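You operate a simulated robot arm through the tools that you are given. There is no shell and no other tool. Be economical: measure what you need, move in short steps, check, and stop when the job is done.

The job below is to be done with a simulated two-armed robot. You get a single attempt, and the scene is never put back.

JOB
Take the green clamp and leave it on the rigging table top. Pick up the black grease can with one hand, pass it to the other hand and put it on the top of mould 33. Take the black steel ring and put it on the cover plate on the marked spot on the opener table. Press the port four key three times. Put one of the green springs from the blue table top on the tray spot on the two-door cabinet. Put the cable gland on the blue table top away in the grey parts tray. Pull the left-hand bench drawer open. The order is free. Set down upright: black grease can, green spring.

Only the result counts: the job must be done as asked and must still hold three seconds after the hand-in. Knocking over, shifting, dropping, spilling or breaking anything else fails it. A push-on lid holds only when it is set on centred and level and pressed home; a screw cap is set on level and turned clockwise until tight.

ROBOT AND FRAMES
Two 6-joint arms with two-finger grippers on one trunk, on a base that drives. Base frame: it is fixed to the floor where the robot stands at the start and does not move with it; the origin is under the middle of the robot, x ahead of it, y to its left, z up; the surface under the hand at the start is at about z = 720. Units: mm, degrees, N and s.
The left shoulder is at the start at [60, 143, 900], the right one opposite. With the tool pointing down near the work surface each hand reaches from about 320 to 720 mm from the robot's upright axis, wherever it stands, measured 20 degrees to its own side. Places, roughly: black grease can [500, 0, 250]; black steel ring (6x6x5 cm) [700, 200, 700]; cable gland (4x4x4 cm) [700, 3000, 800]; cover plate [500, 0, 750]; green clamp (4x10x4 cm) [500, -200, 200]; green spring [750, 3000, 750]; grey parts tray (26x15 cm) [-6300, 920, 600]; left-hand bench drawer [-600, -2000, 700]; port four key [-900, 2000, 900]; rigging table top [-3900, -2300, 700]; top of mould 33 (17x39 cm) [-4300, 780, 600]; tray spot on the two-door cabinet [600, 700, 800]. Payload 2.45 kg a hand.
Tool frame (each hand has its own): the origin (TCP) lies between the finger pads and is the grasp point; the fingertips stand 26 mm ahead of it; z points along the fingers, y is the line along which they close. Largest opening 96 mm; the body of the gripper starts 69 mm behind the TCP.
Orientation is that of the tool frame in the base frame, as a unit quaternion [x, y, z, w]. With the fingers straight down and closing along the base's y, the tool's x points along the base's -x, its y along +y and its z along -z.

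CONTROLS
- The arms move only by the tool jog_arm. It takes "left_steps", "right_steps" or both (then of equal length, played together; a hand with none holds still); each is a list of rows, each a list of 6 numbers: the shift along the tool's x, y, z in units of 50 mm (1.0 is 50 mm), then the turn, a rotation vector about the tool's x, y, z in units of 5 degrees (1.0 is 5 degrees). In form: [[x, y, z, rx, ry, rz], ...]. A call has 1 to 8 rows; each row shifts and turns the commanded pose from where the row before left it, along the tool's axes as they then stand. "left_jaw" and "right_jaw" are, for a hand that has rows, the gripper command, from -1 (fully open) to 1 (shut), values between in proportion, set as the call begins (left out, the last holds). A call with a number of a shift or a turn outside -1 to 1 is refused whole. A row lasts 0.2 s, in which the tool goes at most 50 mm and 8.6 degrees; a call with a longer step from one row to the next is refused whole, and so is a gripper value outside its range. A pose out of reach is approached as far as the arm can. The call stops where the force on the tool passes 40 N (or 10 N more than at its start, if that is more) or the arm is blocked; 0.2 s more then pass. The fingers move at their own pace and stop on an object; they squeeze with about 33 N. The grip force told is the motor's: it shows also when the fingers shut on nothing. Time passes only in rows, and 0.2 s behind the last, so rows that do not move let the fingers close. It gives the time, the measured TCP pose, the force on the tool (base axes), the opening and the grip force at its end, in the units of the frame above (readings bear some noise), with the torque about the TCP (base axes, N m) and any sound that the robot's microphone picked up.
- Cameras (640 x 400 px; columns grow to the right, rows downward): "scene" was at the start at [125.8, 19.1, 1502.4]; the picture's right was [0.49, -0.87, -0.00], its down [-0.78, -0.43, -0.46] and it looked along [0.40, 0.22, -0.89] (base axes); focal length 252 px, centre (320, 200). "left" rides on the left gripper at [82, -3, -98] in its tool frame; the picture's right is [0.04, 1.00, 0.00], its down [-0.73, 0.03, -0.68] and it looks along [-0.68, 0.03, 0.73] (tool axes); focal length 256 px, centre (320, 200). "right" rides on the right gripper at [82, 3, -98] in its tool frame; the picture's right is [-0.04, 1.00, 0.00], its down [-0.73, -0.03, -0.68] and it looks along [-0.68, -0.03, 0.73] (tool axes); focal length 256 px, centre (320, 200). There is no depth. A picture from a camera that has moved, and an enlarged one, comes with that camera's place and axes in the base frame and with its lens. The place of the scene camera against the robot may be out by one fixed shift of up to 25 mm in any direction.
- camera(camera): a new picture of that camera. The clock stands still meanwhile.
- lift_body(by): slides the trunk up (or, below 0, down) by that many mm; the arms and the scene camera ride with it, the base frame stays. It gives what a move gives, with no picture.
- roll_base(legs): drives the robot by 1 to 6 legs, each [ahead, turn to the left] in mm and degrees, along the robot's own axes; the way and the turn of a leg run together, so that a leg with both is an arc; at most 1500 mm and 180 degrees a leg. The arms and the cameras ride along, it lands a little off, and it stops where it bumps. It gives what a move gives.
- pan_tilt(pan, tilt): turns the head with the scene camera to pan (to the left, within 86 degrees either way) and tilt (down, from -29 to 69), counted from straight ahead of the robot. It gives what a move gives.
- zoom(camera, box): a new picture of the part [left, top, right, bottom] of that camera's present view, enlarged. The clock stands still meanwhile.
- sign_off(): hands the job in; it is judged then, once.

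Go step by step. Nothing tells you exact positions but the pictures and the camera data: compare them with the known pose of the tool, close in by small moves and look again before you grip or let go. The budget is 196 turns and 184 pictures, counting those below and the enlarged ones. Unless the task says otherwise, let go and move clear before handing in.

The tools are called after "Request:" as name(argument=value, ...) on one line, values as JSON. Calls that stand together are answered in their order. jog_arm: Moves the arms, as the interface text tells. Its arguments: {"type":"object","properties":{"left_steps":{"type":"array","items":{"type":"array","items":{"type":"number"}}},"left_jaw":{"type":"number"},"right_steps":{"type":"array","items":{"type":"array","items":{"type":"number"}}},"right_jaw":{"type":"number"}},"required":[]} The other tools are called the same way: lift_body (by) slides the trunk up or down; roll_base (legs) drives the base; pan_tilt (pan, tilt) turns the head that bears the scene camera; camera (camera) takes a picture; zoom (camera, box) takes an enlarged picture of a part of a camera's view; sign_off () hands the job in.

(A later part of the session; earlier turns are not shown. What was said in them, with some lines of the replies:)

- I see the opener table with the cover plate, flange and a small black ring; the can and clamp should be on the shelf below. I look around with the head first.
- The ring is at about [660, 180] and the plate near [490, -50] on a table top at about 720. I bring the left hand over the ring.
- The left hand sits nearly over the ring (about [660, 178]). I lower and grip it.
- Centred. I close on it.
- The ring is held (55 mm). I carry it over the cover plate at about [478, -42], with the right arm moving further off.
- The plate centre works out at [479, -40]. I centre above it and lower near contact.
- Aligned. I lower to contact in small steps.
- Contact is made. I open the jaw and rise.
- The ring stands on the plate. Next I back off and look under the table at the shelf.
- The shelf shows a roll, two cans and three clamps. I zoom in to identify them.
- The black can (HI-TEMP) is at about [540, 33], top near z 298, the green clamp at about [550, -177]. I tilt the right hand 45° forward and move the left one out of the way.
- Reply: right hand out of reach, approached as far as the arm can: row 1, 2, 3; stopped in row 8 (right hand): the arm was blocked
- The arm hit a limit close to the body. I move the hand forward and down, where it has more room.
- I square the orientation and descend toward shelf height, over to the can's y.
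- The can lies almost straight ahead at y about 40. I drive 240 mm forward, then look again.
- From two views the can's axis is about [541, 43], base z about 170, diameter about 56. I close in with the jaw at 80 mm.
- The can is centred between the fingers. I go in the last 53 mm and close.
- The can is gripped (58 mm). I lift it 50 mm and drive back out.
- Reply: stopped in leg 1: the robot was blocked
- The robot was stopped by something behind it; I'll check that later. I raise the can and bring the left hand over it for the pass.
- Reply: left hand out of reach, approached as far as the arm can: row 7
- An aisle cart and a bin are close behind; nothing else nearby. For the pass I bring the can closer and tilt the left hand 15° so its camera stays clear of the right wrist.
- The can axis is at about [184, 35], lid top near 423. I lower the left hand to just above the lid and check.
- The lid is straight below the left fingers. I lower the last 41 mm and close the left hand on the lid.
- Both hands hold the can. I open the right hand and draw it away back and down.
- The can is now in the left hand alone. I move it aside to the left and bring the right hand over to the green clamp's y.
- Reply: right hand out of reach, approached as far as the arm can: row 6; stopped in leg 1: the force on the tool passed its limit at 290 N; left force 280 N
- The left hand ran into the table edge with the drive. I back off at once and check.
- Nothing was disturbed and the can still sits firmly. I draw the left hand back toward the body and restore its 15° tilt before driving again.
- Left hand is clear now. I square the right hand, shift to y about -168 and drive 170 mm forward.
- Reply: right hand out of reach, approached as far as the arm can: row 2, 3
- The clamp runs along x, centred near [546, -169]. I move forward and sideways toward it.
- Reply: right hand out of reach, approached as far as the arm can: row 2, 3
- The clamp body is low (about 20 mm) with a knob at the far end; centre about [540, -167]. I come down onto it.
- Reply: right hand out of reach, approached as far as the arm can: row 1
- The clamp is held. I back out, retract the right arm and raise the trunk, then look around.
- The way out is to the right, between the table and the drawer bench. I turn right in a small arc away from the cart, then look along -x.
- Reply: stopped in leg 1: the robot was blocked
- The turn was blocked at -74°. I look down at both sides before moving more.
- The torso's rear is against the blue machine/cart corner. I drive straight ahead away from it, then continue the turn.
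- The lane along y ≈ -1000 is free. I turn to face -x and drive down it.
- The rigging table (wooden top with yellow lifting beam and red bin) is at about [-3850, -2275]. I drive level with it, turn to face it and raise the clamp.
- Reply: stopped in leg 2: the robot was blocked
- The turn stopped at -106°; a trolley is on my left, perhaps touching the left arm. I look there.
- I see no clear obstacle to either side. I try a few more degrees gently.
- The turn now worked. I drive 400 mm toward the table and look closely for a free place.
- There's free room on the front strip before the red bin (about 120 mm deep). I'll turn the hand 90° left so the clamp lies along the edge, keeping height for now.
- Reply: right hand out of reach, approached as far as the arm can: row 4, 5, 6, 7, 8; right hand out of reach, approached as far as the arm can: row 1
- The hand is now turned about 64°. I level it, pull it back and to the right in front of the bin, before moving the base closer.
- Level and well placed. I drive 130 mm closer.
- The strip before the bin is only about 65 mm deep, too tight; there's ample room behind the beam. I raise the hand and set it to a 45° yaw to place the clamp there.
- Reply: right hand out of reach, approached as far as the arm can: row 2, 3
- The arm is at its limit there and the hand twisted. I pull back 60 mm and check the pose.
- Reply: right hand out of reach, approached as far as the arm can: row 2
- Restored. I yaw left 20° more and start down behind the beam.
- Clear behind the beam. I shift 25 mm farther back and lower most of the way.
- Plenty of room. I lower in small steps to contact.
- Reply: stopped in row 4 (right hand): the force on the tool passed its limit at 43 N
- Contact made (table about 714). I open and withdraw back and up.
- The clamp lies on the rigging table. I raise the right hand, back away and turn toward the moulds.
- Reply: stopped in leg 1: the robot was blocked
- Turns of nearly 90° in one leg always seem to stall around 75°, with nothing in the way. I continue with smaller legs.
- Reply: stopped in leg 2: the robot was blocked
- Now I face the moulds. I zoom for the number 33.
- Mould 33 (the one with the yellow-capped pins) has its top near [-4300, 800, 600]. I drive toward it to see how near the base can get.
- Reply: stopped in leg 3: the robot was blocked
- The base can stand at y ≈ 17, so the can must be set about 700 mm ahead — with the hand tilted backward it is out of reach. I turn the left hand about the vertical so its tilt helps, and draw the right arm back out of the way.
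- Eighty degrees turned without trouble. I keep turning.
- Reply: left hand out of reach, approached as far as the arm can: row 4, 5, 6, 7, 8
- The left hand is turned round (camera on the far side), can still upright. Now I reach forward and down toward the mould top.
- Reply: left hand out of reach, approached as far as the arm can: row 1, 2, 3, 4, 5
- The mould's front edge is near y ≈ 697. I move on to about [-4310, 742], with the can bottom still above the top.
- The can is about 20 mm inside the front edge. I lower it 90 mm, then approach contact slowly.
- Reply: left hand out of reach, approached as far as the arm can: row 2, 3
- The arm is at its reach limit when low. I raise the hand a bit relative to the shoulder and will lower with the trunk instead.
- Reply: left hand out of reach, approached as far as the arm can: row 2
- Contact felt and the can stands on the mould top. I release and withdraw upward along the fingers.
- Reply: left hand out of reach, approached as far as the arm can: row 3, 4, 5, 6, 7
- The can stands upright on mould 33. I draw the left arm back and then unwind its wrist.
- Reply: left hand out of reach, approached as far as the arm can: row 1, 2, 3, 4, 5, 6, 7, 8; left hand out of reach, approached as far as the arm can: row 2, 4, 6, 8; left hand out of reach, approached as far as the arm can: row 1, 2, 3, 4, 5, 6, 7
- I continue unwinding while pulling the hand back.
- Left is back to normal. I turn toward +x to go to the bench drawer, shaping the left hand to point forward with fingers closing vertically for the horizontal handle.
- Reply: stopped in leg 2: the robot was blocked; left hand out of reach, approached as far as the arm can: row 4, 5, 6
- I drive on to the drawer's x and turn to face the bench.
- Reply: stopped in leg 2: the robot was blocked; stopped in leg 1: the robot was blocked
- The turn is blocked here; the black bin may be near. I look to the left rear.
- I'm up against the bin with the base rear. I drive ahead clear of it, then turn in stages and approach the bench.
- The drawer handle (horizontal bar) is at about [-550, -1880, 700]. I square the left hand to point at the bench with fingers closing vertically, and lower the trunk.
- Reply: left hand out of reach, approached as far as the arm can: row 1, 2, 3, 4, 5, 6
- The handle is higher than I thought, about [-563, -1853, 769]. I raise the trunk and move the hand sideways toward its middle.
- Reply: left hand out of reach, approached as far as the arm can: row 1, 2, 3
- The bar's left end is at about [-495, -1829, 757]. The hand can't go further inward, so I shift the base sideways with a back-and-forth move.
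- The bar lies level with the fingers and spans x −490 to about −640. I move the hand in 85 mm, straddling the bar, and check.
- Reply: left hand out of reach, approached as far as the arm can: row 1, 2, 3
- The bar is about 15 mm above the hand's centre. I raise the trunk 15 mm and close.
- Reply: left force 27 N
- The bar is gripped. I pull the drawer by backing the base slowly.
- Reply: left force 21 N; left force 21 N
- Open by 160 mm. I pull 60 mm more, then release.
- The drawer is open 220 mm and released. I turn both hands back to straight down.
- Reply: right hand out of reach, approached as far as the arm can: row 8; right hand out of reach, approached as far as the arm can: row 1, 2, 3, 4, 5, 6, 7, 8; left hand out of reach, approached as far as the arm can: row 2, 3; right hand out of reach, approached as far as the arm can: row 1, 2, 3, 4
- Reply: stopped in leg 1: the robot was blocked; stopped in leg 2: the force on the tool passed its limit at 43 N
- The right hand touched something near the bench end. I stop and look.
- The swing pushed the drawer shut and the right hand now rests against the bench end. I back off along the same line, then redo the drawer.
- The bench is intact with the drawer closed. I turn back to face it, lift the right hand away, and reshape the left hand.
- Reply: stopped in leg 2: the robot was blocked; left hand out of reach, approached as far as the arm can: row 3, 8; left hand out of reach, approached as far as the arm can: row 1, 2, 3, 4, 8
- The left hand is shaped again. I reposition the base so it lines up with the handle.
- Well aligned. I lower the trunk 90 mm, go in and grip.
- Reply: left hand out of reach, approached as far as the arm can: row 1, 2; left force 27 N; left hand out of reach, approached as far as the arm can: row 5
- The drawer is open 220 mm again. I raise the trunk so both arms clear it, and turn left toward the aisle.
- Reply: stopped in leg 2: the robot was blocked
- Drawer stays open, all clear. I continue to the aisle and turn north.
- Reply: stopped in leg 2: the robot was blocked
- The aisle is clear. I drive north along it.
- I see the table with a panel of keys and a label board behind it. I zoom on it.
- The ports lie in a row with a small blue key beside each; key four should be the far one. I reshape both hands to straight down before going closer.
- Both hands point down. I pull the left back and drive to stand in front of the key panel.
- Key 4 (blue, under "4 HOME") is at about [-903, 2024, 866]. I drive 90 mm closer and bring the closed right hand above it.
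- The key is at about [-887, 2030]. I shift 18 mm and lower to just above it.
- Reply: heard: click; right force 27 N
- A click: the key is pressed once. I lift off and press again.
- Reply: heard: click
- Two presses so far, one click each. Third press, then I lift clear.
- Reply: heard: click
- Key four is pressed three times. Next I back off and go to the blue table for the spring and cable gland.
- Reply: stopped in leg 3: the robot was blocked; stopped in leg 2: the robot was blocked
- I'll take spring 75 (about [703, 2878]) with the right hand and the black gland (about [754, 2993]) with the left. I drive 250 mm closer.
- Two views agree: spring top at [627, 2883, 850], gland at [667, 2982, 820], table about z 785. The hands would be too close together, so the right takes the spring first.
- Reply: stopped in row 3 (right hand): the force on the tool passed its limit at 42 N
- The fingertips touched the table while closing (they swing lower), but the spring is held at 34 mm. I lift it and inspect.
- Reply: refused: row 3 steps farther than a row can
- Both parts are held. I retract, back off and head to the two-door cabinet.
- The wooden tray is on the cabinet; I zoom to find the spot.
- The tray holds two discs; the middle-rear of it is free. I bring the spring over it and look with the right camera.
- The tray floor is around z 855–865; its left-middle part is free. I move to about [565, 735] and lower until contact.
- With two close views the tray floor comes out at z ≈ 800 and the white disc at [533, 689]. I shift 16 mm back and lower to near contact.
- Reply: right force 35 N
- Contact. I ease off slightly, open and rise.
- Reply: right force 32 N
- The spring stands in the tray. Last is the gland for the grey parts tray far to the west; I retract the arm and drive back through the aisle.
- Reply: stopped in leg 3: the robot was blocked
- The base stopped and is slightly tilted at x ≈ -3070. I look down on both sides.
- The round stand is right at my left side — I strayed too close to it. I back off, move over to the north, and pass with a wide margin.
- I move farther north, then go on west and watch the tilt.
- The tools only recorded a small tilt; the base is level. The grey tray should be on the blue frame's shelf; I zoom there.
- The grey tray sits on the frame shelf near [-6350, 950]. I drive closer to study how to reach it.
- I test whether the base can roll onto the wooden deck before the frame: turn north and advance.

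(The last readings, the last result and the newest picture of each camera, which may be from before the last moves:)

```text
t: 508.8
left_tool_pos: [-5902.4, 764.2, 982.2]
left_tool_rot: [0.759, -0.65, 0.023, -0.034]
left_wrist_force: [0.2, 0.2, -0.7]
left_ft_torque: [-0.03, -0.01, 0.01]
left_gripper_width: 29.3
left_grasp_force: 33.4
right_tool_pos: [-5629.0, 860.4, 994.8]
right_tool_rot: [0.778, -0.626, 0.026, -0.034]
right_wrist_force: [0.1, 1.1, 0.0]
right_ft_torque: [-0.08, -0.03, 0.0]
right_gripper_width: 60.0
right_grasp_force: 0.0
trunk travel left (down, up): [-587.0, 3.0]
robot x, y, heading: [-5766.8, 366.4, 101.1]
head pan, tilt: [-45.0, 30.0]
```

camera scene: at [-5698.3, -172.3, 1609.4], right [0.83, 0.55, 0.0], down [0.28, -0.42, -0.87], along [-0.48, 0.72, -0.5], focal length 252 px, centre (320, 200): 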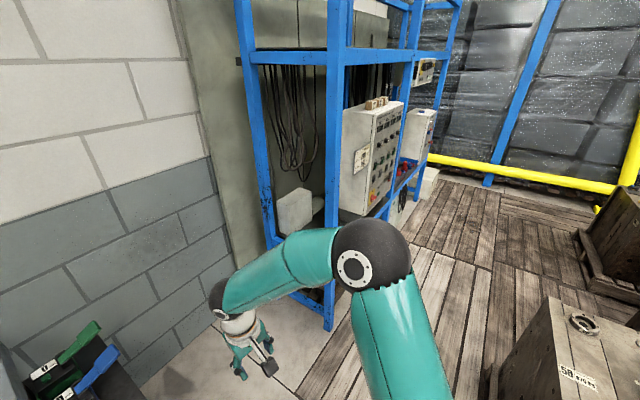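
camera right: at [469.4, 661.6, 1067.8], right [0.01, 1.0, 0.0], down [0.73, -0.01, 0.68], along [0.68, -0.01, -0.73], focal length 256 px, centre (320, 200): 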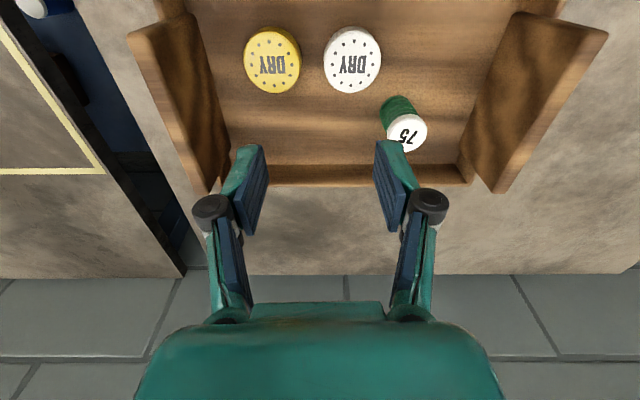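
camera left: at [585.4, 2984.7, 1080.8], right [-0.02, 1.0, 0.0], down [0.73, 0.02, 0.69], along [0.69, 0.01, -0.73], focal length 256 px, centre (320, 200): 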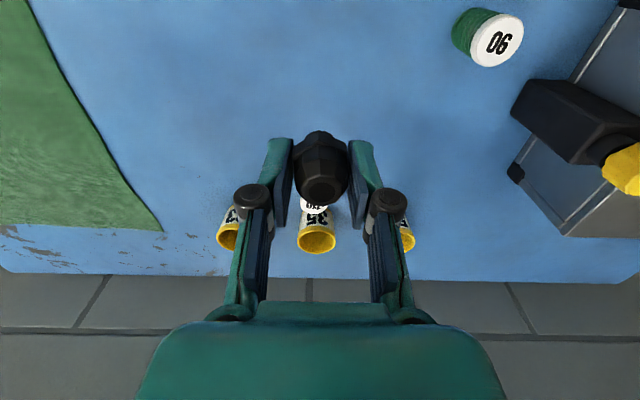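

The deck is drivable. I go on to y ≈ 1070 and turn to face the frame.

Request:
roll_base(legs=[[0, -9], [690, 0], [0, 35]])

Request:
roll_base(legs=[[0, 28], [0, 24]])

Request:
pan_tilt(pan=5, tilt=40)

Request:
camera(camera="scene")

Request:
camera(camera="left")

```text
t: 515.3
left_tool_pos: [-6103.8, 1357.9, 982.7]
left_tool_rot: [0.89, -0.453, 0.014, -0.04]
left_wrist_force: [-0.5, 0.4, -0.3]
left_ft_torque: [-0.01, 0.02, -0.02]
left_gripper_width: 29.4
left_grasp_force: 33.5
right_tool_pos: [-5908.3, 1567.9, 996.4]
right_tool_rot: [0.904, -0.425, 0.017, -0.039]
right_wrist_force: [-0.2, 0.0, -0.3]
right_ft_torque: [-0.01, 0.0, 0.0]
right_gripper_width: 60.1
right_grasp_force: 0.1
trunk travel left (down, up): [-587.0, 3.0]
robot x, y, heading: [-5788.5, 1086.5, 128.7]
head pan, tilt: [-45.0, 30.0]
```

```text
t: 516.6
left_tool_pos: [-6138.1, 1279.2, 987.1]
left_tool_rot: [0.931, -0.364, 0.01, -0.037]
left_wrist_force: [-0.4, -0.1, -0.6]
left_ft_torque: [0.01, -0.02, 0.02]
left_gripper_width: 29.7
left_grasp_force: 33.4
right_tool_pos: [-6007.6, 1528.1, 1001.8]
right_tool_rot: [0.947, -0.32, 0.008, -0.042]
right_wrist_force: [0.6, 0.3, -0.2]
right_ft_torque: [-0.04, 0.01, 0.02]
right_gripper_width: 59.9
right_grasp_force: 0.0
trunk travel left (down, up): [-587.0, 3.0]
robot x, y, heading: [-5786.0, 1090.5, 140.9]
head pan, tilt: [-45.0, 30.0]
stopped in leg 1: the robot was blocked; the commanded pose is now the measured one
```

```text
t: 517.8
left_tool_pos: [-6139.0, 1280.0, 988.0]
left_tool_rot: [0.931, -0.363, 0.009, -0.038]
left_wrist_force: [0.9, 0.0, -0.4]
left_ft_torque: [0.02, -0.01, -0.02]
left_gripper_width: 29.5
left_grasp_force: 33.2
right_tool_pos: [-6007.2, 1527.7, 1002.2]
right_tool_rot: [0.947, -0.319, 0.008, -0.042]
right_wrist_force: [-1.0, 0.0, -0.1]
right_ft_torque: [0.0, 0.02, -0.05]
right_gripper_width: 59.8
right_grasp_force: 0.0
trunk travel left (down, up): [-587.0, 3.0]
robot x, y, heading: [-5784.8, 1090.0, 140.8]
head pan, tilt: [5.0, 40.0]
```

```text
27 pictures are left
camera scene: at [-5879.3, 1160.1, 1595.3], right [0.56, 0.83, 0.0], down [0.53, -0.36, -0.77], along [-0.64, 0.43, -0.64], focal length 252 px, centre (320, 200)
```

scene: 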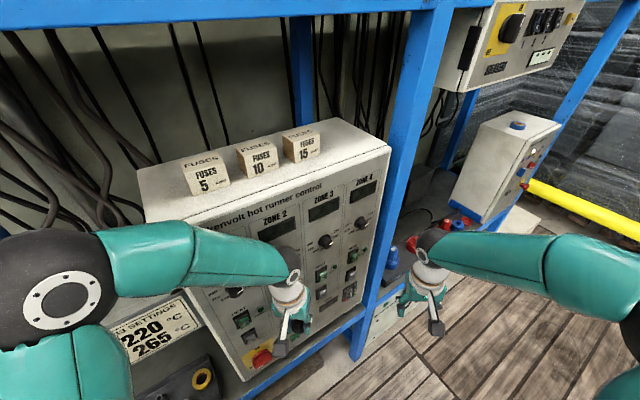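

```text
26 pictures are left
camera left: at [-6080.9, 1220.1, 1084.8], right [-0.64, -0.76, -0.07], down [-0.59, 0.43, 0.68], along [-0.49, 0.48, -0.73], focal length 256 px, centre (320, 200)
```

left: 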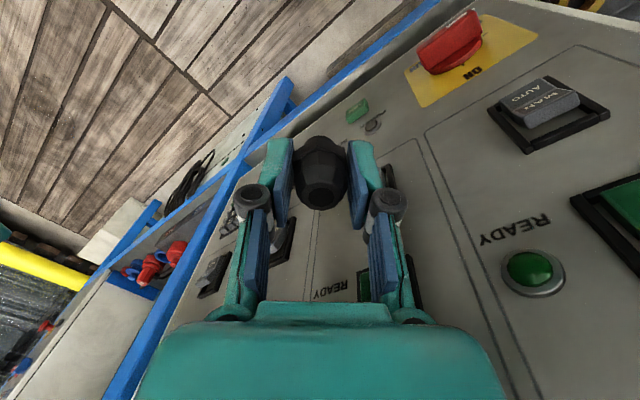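

I'm too close to the panel box for turning. I back off, finish the turn to face -x, and then look for the tray (seen near [-6331, 950]).

Request:
roll_base(legs=[[-170, 0], [0, 38]])

Request:
pan_tilt(pan=8, tilt=45)

Request:
camera(camera="scene")

```text
t: 519.2
left_tool_pos: [-6051.6, 1195.0, 985.8]
left_tool_rot: [0.933, -0.357, 0.012, -0.038]
left_wrist_force: [-0.9, 0.5, -0.8]
left_ft_torque: [0.04, 0.03, -0.01]
left_gripper_width: 29.4
left_grasp_force: 33.0
right_tool_pos: [-5918.0, 1445.8, 998.6]
right_tool_rot: [0.948, -0.316, 0.01, -0.041]
right_wrist_force: [0.2, 0.0, -0.7]
right_ft_torque: [0.0, 0.03, 0.05]
right_gripper_width: 59.8
right_grasp_force: 0.0
trunk travel left (down, up): [-587.0, 3.0]
robot x, y, heading: [-5682.6, 1003.2, 141.6]
head pan, tilt: [5.0, 40.0]
stopped in leg 1: the robot was blocked; the commanded pose is now the measured one
```

```text
t: 519.8
left_tool_pos: [-6052.4, 1197.3, 984.2]
left_tool_rot: [0.934, -0.355, 0.014, -0.037]
left_wrist_force: [0.5, 0.7, 0.8]
left_ft_torque: [0.01, 0.01, 0.0]
left_gripper_width: 29.3
left_grasp_force: 33.7
right_tool_pos: [-5920.7, 1447.7, 998.6]
right_tool_rot: [0.948, -0.316, 0.012, -0.041]
right_wrist_force: [-0.2, 0.2, 0.1]
right_ft_torque: [-0.02, -0.01, -0.04]
right_gripper_width: 60.0
right_grasp_force: 0.0
trunk travel left (down, up): [-587.0, 3.0]
robot x, y, heading: [-5687.4, 1005.3, 141.6]
head pan, tilt: [8.0, 45.0]
```

```text
25 pictures are left
camera scene: at [-5794.9, 1076.2, 1586.7], right [0.51, 0.86, 0.0], down [0.61, -0.36, -0.71], along [-0.61, 0.36, -0.71], focal length 252 px, centre (320, 200)
```

scene: 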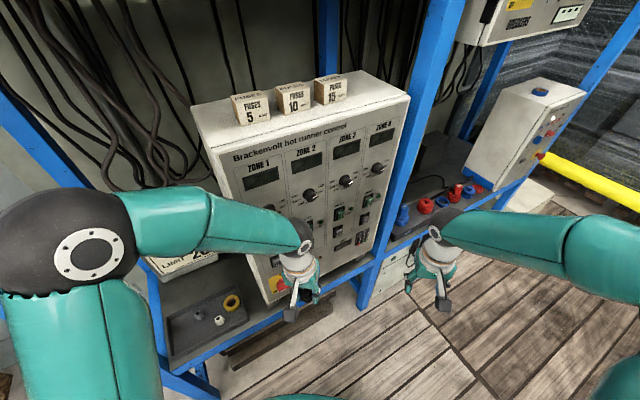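

Request:
roll_base(legs=[[0, 15], [0, 15]])

Request:
camera(camera="scene")

```text
t: 522.2
left_tool_pos: [-6101.5, 987.9, 984.3]
left_tool_rot: [0.994, -0.1, 0.003, -0.039]
left_wrist_force: [-0.6, -0.1, -0.5]
left_ft_torque: [-0.01, 0.01, 0.0]
left_gripper_width: 29.3
left_grasp_force: 33.2
right_tool_pos: [-6112.4, 1269.5, 998.3]
right_tool_rot: [0.997, -0.057, 0.001, -0.043]
right_wrist_force: [0.1, -0.1, -0.1]
right_ft_torque: [0.02, -0.01, -0.01]
right_gripper_width: 59.9
right_grasp_force: 0.1
trunk travel left (down, up): [-587.0, 3.0]
robot x, y, heading: [-5687.5, 1034.2, 171.8]
head pan, tilt: [8.0, 45.0]
```

```text
24 pictures are left
camera scene: at [-5818.3, 1029.8, 1586.7], right [0.0, 1.0, 0.0], down [0.71, 0.0, -0.71], along [-0.71, 0.0, -0.71], focal length 252 px, centre (320, 200)
```

scene: 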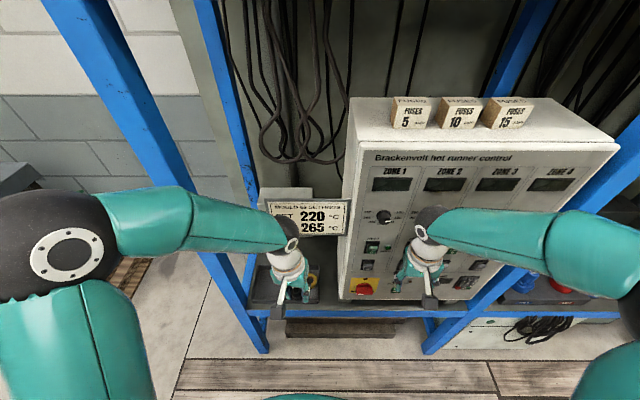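

Turned fine. I level the left hand, pull the right one back, lower the trunk and look down at the tray.

Request:
jog_arm(left_steps=[[0, 0, 0, -0.9, 0, 0], [0, 0, 0, 0, 0, 0], [0, 0, 0, 0, 0, 0]], right_steps=[[0.8, 0, 0, 0, 0, 0], [0.8, 0, 0, 0, 0, 0], [0, 0, 0, 0, 0, 0]])

Request:
lift_body(by=-120)

Request:
camera(camera="left")

```text
t: 523.0
left_tool_pos: [-6100.4, 989.2, 984.5]
left_tool_rot: [0.995, -0.099, -0.002, 0.001]
left_wrist_force: [0.4, 0.6, -0.5]
left_ft_torque: [-0.05, 0.03, 0.01]
left_gripper_width: 29.5
left_grasp_force: 33.2
right_tool_pos: [-6031.4, 1262.9, 996.8]
right_tool_rot: [0.997, -0.057, 0.001, -0.042]
right_wrist_force: [0.4, 0.3, 0.1]
right_ft_torque: [-0.03, -0.01, 0.01]
right_gripper_width: 59.9
right_grasp_force: 0.1
trunk travel left (down, up): [-587.0, 3.0]
robot x, y, heading: [-5687.3, 1034.7, 171.8]
head pan, tilt: [8.0, 45.0]
```

```text
t: 524.5
left_tool_pos: [-6100.3, 986.4, 866.1]
left_tool_rot: [0.995, -0.099, 0.0, 0.0]
left_wrist_force: [0.0, 0.1, 0.2]
left_ft_torque: [0.0, 0.03, -0.02]
left_gripper_width: 29.2
left_grasp_force: 32.7
right_tool_pos: [-6030.3, 1260.4, 877.2]
right_tool_rot: [0.997, -0.058, 0.0, -0.043]
right_wrist_force: [0.0, 0.8, 0.5]
right_ft_torque: [0.0, -0.01, 0.04]
right_gripper_width: 60.3
right_grasp_force: 0.0
trunk travel left (down, up): [-467.0, 123.0]
robot x, y, heading: [-5686.6, 1028.9, 172.0]
head pan, tilt: [8.0, 45.0]
```

```text
23 pictures are left
camera left: at [-6019.2, 973.8, 963.1], right [-0.16, -0.99, 0.0], down [-0.72, 0.12, 0.68], along [-0.67, 0.11, -0.73], focal length 256 px, centre (320, 200)
```

left: 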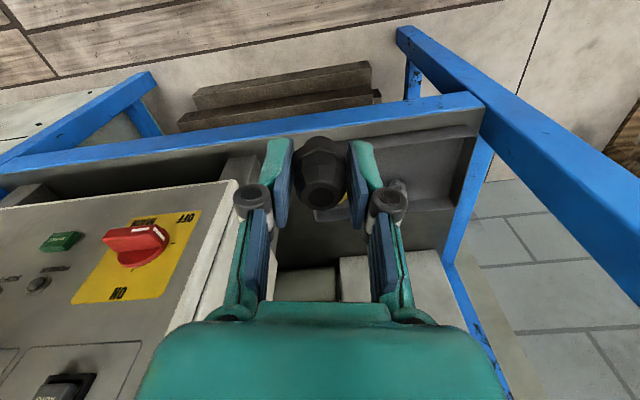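

Request:
zoom(camera="left", box=[260, 90, 500, 300])

```text
1.90 times, centred on (380, 195) of left
camera zoom: at [-6019.2, 973.8, 963.1], right [-0.16, -0.99, 0.0], down [-0.72, 0.12, 0.68], along [-0.67, 0.11, -0.73], focal length 488 px, centre (206, 210)
```

zoom: 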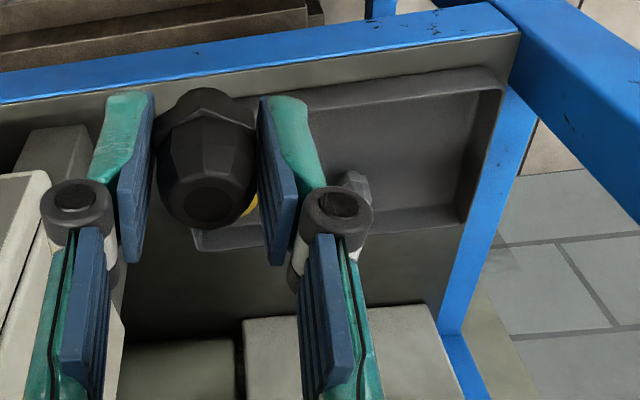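

The tray spans about x −6210…−6370, y 793…1045, rim near z 648; its left part is free. I move the gland over about [-6272, 845].

Request:
jog_arm(left_steps=[[-0.47, 0.573, 0.2, 0, 0, 0], [-0.47, 0.573, 0.2, 0, 0, 0], [-0.47, 0.573, 0.3, 0, 0, 0], [-0.47, 0.573, 0.3, 0, 0, 0], [-0.47, 0.573, 0.4, 0, 0, 0], [-0.47, 0.573, 0.4, 0, 0, 0]])

Request:
camera(camera="left")

Request:
camera(camera="scene")

```text
t: 525.9
left_tool_pos: [-6262.2, 843.3, 785.9]
left_tool_rot: [0.995, -0.101, -0.008, -0.002]
left_wrist_force: [3.3, -1.0, 1.1]
left_ft_torque: [0.1, 0.3, 0.0]
left_gripper_width: 29.4
left_grasp_force: 33.0
right_tool_pos: [-6016.0, 1258.8, 884.0]
right_tool_rot: [0.997, -0.058, -0.008, -0.046]
right_wrist_force: [4.1, -0.5, 1.1]
right_ft_torque: [0.09, 0.31, 0.03]
right_gripper_width: 59.9
right_grasp_force: 0.0
trunk travel left (down, up): [-467.0, 123.0]
robot x, y, heading: [-5688.8, 1032.1, 171.9]
head pan, tilt: [8.0, 45.0]
```

```text
21 pictures are left
camera left: at [-6179.2, 829.3, 881.4], right [-0.16, -0.99, 0.0], down [-0.71, 0.11, 0.69], along [-0.68, 0.11, -0.72], focal length 256 px, centre (320, 200)
```

left: 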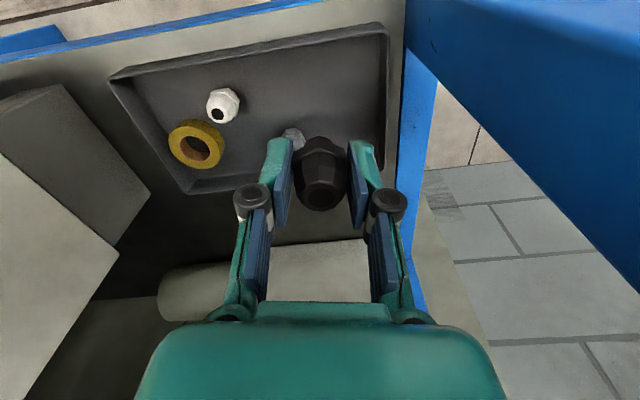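

```text
20 pictures are left
camera scene: at [-5809.0, 1025.4, 1467.5], right [0.0, 1.0, 0.0], down [0.7, 0.0, -0.71], along [-0.71, 0.0, -0.7], focal length 252 px, centre (320, 200)
```

scene: 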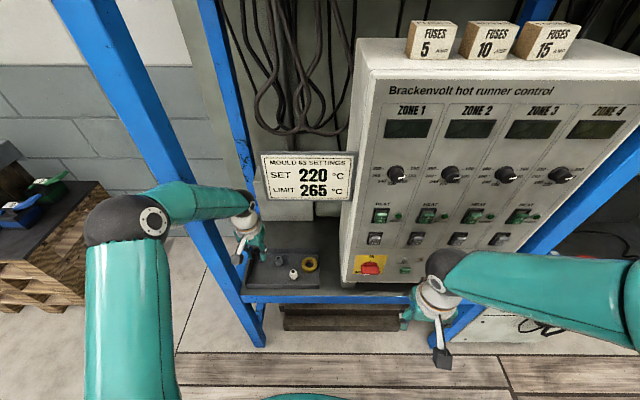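

The tray is below the gland. Both hands show a slight push, so I check with a still moment whether the left forearm touches the frame post.

Request:
jog_arm(left_steps=[[0, 0, 0, 0, 0, 0], [0, 0, 0, 0, 0, 0]])

Request:
zoom(camera="scene", box=[80, 130, 360, 340])

```text
t: 526.5
left_tool_pos: [-6271.0, 845.1, 777.2]
left_tool_rot: [0.995, -0.099, -0.003, 0.0]
left_wrist_force: [0.0, 0.2, 0.3]
left_ft_torque: [-0.02, -0.01, 0.03]
left_gripper_width: 29.3
left_grasp_force: 32.9
right_tool_pos: [-6030.0, 1260.8, 878.4]
right_tool_rot: [0.997, -0.057, -0.001, -0.043]
right_wrist_force: [0.1, 1.2, -0.3]
right_ft_torque: [0.0, -0.01, 0.04]
right_gripper_width: 60.0
right_grasp_force: 0.1
trunk travel left (down, up): [-467.0, 123.0]
robot x, y, heading: [-5687.0, 1030.8, 171.7]
head pan, tilt: [8.0, 45.0]
```

```text
1.90 times, centred on (220, 235) of scene
camera zoom: at [-5814.6, 1029.8, 1467.4], right [0.0, 1.0, 0.0], down [0.7, 0.0, -0.71], along [-0.71, 0.0, -0.7], focal length 480 px, centre (510, 133)
```

zoom: 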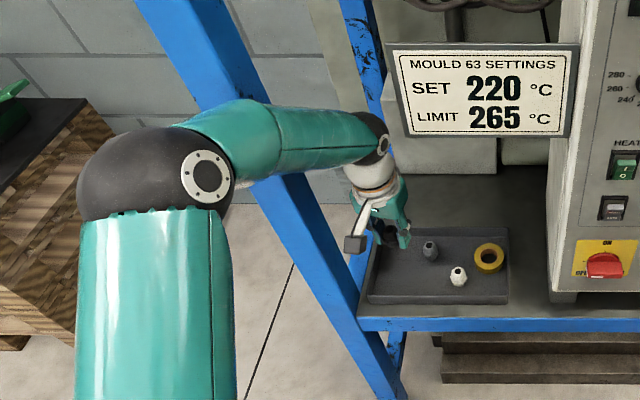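

It settled with no force; there's no contact. I lower with the trunk, straight down.

Request:
lift_body(by=-95)

Request:
camera(camera="left")

```text
t: 527.8
left_tool_pos: [-6273.4, 845.8, 680.4]
left_tool_rot: [0.995, -0.099, -0.001, 0.0]
left_wrist_force: [0.4, -0.7, -0.5]
left_ft_torque: [0.03, -0.03, 0.01]
left_gripper_width: 29.2
left_grasp_force: 32.6
right_tool_pos: [-6032.1, 1260.9, 782.2]
right_tool_rot: [0.998, -0.056, 0.001, -0.042]
right_wrist_force: [0.0, 0.8, -0.5]
right_ft_torque: [-0.02, 0.03, 0.01]
right_gripper_width: 60.0
right_grasp_force: 0.2
trunk travel left (down, up): [-372.0, 218.0]
robot x, y, heading: [-5689.0, 1034.8, 171.9]
head pan, tilt: [8.0, 45.0]
```

```text
18 pictures are left
camera left: at [-6192.0, 832.7, 778.8], right [-0.16, -0.99, 0.0], down [-0.72, 0.12, 0.68], along [-0.67, 0.11, -0.73], focal length 256 px, centre (320, 200)
```

left: 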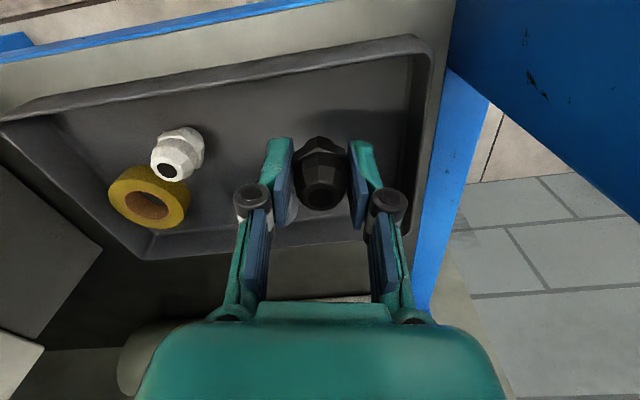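

Request:
lift_body(by=-12)

Request:
lift_body(by=-8)

Request:
camera(camera="left")

```text
t: 528.4
left_tool_pos: [-6273.3, 846.0, 668.2]
left_tool_rot: [0.995, -0.099, -0.001, 0.0]
left_wrist_force: [0.3, 0.3, -0.6]
left_ft_torque: [0.0, -0.02, 0.02]
left_gripper_width: 29.5
left_grasp_force: 32.9
right_tool_pos: [-6030.5, 1262.4, 770.5]
right_tool_rot: [0.998, -0.056, 0.0, -0.042]
right_wrist_force: [-0.1, 0.1, -0.7]
right_ft_torque: [0.01, 0.03, 0.02]
right_gripper_width: 60.0
right_grasp_force: 0.1
trunk travel left (down, up): [-360.0, 230.0]
robot x, y, heading: [-5685.4, 1031.6, 171.7]
head pan, tilt: [8.0, 45.0]
```

```text
t: 529.0
left_tool_pos: [-6273.2, 846.1, 661.5]
left_tool_rot: [0.995, -0.099, -0.001, 0.0]
left_wrist_force: [-0.3, -0.9, -0.7]
left_ft_torque: [-0.03, -0.02, 0.02]
left_gripper_width: 29.5
left_grasp_force: 33.1
right_tool_pos: [-6032.4, 1260.4, 763.4]
right_tool_rot: [0.998, -0.056, 0.0, -0.043]
right_wrist_force: [-0.9, -0.1, 0.2]
right_ft_torque: [-0.05, -0.01, 0.02]
right_gripper_width: 60.2
right_grasp_force: 0.0
trunk travel left (down, up): [-352.0, 238.0]
robot x, y, heading: [-5688.6, 1031.0, 171.8]
head pan, tilt: [8.0, 45.0]
```

```text
17 pictures are left
camera left: at [-6191.8, 832.6, 758.7], right [-0.16, -0.99, 0.0], down [-0.72, 0.12, 0.68], along [-0.67, 0.11, -0.73], focal length 256 px, centre (320, 200)
```

left: 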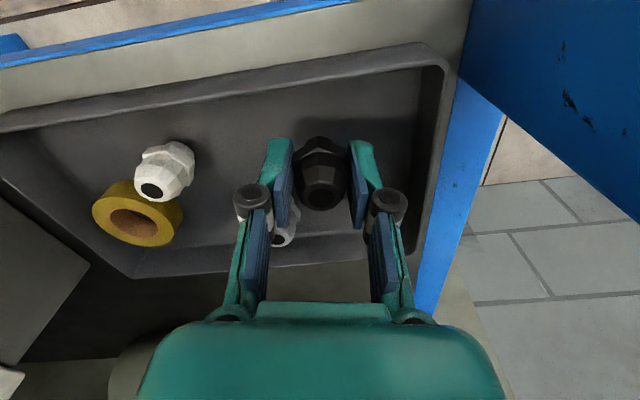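

Request:
lift_body(by=-8)

Request:
lift_body(by=-6)

```text
t: 529.5
left_tool_pos: [-6273.6, 846.2, 654.1]
left_tool_rot: [0.995, -0.1, -0.001, 0.0]
left_wrist_force: [0.6, -0.3, 0.1]
left_ft_torque: [-0.03, 0.02, 0.02]
left_gripper_width: 29.4
left_grasp_force: 32.9
right_tool_pos: [-6032.2, 1259.8, 754.8]
right_tool_rot: [0.997, -0.057, 0.001, -0.043]
right_wrist_force: [0.1, 0.6, 0.3]
right_ft_torque: [0.03, 0.02, -0.02]
right_gripper_width: 60.1
right_grasp_force: 0.0
trunk travel left (down, up): [-344.0, 246.0]
robot x, y, heading: [-5688.9, 1034.1, 171.8]
head pan, tilt: [8.0, 45.0]
```

```text
t: 530.1
left_tool_pos: [-6274.3, 844.4, 646.0]
left_tool_rot: [0.995, -0.099, -0.001, -0.001]
left_wrist_force: [0.0, 0.1, -0.7]
left_ft_torque: [0.03, -0.03, 0.03]
left_gripper_width: 29.4
left_grasp_force: 33.4
right_tool_pos: [-6031.9, 1261.1, 749.0]
right_tool_rot: [0.998, -0.056, 0.001, -0.042]
right_wrist_force: [0.5, 0.3, -0.1]
right_ft_torque: [-0.01, 0.0, 0.02]
right_gripper_width: 59.7
right_grasp_force: 0.1
trunk travel left (down, up): [-338.0, 252.0]
robot x, y, heading: [-5687.4, 1034.3, 172.1]
head pan, tilt: [8.0, 45.0]
```

Request:
lift_body(by=-5)

Request:
lift_body(by=-4)

Request:
camera(camera="left")

```text
t: 530.6
left_tool_pos: [-6272.6, 846.3, 641.3]
left_tool_rot: [0.995, -0.099, -0.001, -0.001]
left_wrist_force: [0.3, -0.4, -0.3]
left_ft_torque: [-0.01, -0.02, 0.01]
left_gripper_width: 29.2
left_grasp_force: 32.9
right_tool_pos: [-6032.0, 1260.9, 743.2]
right_tool_rot: [0.997, -0.057, 0.001, -0.042]
right_wrist_force: [-0.1, -0.4, 0.5]
right_ft_torque: [-0.03, 0.0, 0.03]
right_gripper_width: 59.8
right_grasp_force: 0.1
trunk travel left (down, up): [-333.0, 257.0]
robot x, y, heading: [-5686.1, 1035.9, 171.8]
head pan, tilt: [8.0, 45.0]
```

```text
t: 531.1
left_tool_pos: [-6273.6, 845.1, 638.5]
left_tool_rot: [0.995, -0.1, -0.001, 0.0]
left_wrist_force: [-0.4, -0.2, 0.1]
left_ft_torque: [-0.01, 0.01, 0.02]
left_gripper_width: 29.6
left_grasp_force: 32.9
right_tool_pos: [-6030.2, 1261.0, 740.2]
right_tool_rot: [0.998, -0.057, 0.0, -0.042]
right_wrist_force: [-0.1, 0.2, 0.2]
right_ft_torque: [-0.02, 0.03, -0.01]
right_gripper_width: 60.0
right_grasp_force: 0.1
trunk travel left (down, up): [-329.0, 261.0]
robot x, y, heading: [-5686.8, 1032.4, 171.6]
head pan, tilt: [8.0, 45.0]
```

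```text
16 pictures are left
camera left: at [-6191.9, 832.7, 735.7], right [-0.16, -0.99, 0.0], down [-0.72, 0.12, 0.68], along [-0.67, 0.11, -0.73], focal length 256 px, centre (320, 200)
```

left: 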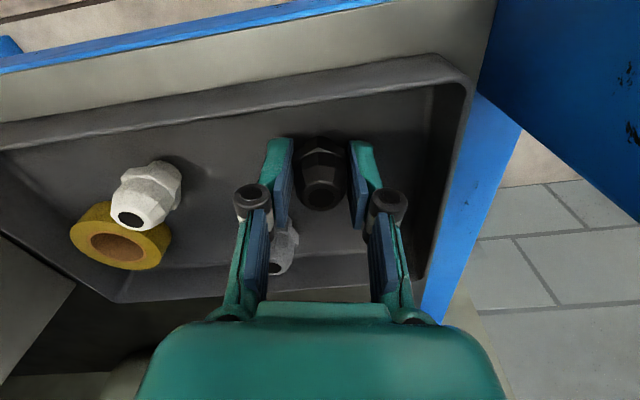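

Request:
lift_body(by=-5)

Request:
lift_body(by=-4)

```text
t: 531.7
left_tool_pos: [-6272.8, 846.2, 635.4]
left_tool_rot: [0.995, -0.1, -0.003, 0.001]
left_wrist_force: [2.1, -0.7, 18.7]
left_ft_torque: [-0.09, -0.04, -0.03]
left_gripper_width: 29.4
left_grasp_force: 32.8
right_tool_pos: [-6030.9, 1260.8, 735.7]
right_tool_rot: [0.997, -0.057, -0.001, -0.044]
right_wrist_force: [0.3, -0.2, -0.7]
right_ft_torque: [-0.01, 0.01, 0.02]
right_gripper_width: 60.1
right_grasp_force: 0.0
trunk travel left (down, up): [-324.0, 266.0]
robot x, y, heading: [-5684.5, 1028.8, 171.6]
head pan, tilt: [8.0, 45.0]
```

```text
t: 532.2
left_tool_pos: [-6275.1, 846.9, 632.0]
left_tool_rot: [0.995, -0.099, -0.005, 0.001]
left_wrist_force: [-1.4, 1.2, 30.8]
left_ft_torque: [0.02, 0.0, 0.0]
left_gripper_width: 29.5
left_grasp_force: 33.2
right_tool_pos: [-6030.3, 1262.1, 732.5]
right_tool_rot: [0.997, -0.056, -0.001, -0.043]
right_wrist_force: [0.9, 0.5, -0.1]
right_ft_torque: [-0.01, 0.04, 0.03]
right_gripper_width: 60.0
right_grasp_force: 0.0
trunk travel left (down, up): [-320.0, 270.0]
robot x, y, heading: [-5685.0, 1032.3, 171.7]
head pan, tilt: [8.0, 45.0]
```

Contact. I ease off a little, open modestly and raise straight up.

Request:
lift_body(by=4)

Request:
jog_arm(left_steps=[[0, 0, 0, 0, 0, 0], [0, 0, 0, 0, 0, 0], [0, 0, 0, 0, 0, 0]], left_jaw=0)

Request:
lift_body(by=140)

Request:
camera(camera="left")

```text
t: 532.8
left_tool_pos: [-6273.7, 846.6, 631.3]
left_tool_rot: [0.995, -0.099, 0.0, 0.0]
left_wrist_force: [-6.1, 1.4, 12.9]
left_ft_torque: [0.02, 0.14, 0.0]
left_gripper_width: 29.2
left_grasp_force: 33.1
right_tool_pos: [-6031.3, 1261.4, 734.1]
right_tool_rot: [0.997, -0.057, 0.0, -0.042]
right_wrist_force: [0.9, -0.5, -0.9]
right_ft_torque: [0.02, -0.01, -0.03]
right_gripper_width: 60.0
right_grasp_force: 0.0
trunk travel left (down, up): [-324.0, 266.0]
robot x, y, heading: [-5685.5, 1030.5, 171.6]
head pan, tilt: [8.0, 45.0]
```

```text
t: 533.5
left_tool_pos: [-6273.7, 845.6, 633.0]
left_tool_rot: [0.995, -0.099, -0.001, 0.0]
left_wrist_force: [-0.3, -0.5, -0.7]
left_ft_torque: [0.0, -0.01, 0.02]
left_gripper_width: 48.0
left_grasp_force: 0.1
right_tool_pos: [-6032.7, 1260.9, 734.3]
right_tool_rot: [0.997, -0.057, 0.001, -0.043]
right_wrist_force: [-1.1, 0.8, -0.2]
right_ft_torque: [-0.01, -0.04, -0.03]
right_gripper_width: 60.0
right_grasp_force: 0.0
trunk travel left (down, up): [-324.0, 266.0]
robot x, y, heading: [-5687.1, 1033.1, 171.8]
head pan, tilt: [8.0, 45.0]
```

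```text
t: 535.2
left_tool_pos: [-6273.7, 845.9, 772.1]
left_tool_rot: [0.995, -0.099, -0.001, 0.0]
left_wrist_force: [0.4, -0.6, 0.1]
left_ft_torque: [-0.04, -0.02, 0.03]
left_gripper_width: 48.0
left_grasp_force: 0.1
right_tool_pos: [-6030.0, 1261.3, 876.0]
right_tool_rot: [0.998, -0.056, 0.0, -0.043]
right_wrist_force: [0.3, 0.1, 0.3]
right_ft_torque: [-0.02, -0.02, 0.0]
right_gripper_width: 59.7
right_grasp_force: 0.1
trunk travel left (down, up): [-464.0, 126.0]
robot x, y, heading: [-5686.6, 1033.0, 172.0]
head pan, tilt: [8.0, 45.0]
```

```text
15 pictures are left
camera left: at [-6192.1, 832.7, 870.5], right [-0.16, -0.99, 0.0], down [-0.72, 0.12, 0.68], along [-0.67, 0.11, -0.73], focal length 256 px, centre (320, 200)
```

left: 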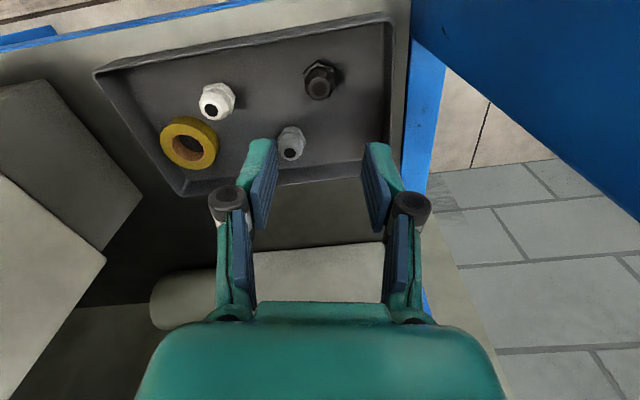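

The gland lies in the grey tray. I move the left hand clear and hand in.

Request:
jog_arm(left_steps=[[0.3, -0.3, -0.5, 0, 0, 0], [0.47, -0.5, -0.4, 0, 0, 0], [0.47, -0.573, -0.3, 0, 0, 0], [0.47, -0.573, 0, 0, 0, 0], [0, 0, 0, 0, 0, 0]])

Request:
sign_off()

```text
t: 536.4
left_tool_pos: [-6170.8, 923.8, 833.7]
left_tool_rot: [0.995, -0.1, -0.001, -0.001]
left_wrist_force: [0.1, 0.8, 0.4]
left_ft_torque: [-0.05, -0.01, 0.01]
left_gripper_width: 48.2
left_grasp_force: 0.0
right_tool_pos: [-6031.9, 1258.8, 873.9]
right_tool_rot: [0.998, -0.057, 0.0, -0.042]
right_wrist_force: [0.3, 0.4, -0.4]
right_ft_torque: [-0.01, 0.02, 0.04]
right_gripper_width: 59.9
right_grasp_force: 0.0
trunk travel left (down, up): [-464.0, 126.0]
robot x, y, heading: [-5685.2, 1032.2, 171.9]
head pan, tilt: [8.0, 45.0]
```

```text
The job is handed in.
```

I finished all seven tasks and handed the job in, but I bumped several things on the way. The round stand by the rigging table and the black bin near the bench may have shifted; I saw nothing knocked over.

- **Ring, clamp and can:** The ring is on the cover plate. The clamp is on the rigging table top, behind the lifting beam. The can was passed from the right hand to the left and stands upright on mould 33.
- **Key:** Port four was pressed three times, with one click each.
- **Drawer:** It is open about 220 mm. My arm pushed it shut once, so I opened it again. I last saw it open as I turned away and did not look again before handing in.
- **Spring:** Spring 75 stands upright in the wooden tray on the cabinet. I took "tray spot" to mean anywhere free inside that tray.
- **Gland:** It is in the grey parts tray.
- **Bumps:** The left hand hit the opener table edge hard (290 N), with nothing moved that I could see. The base also touched the cart or machine behind the start position, and the right hand the bench end.
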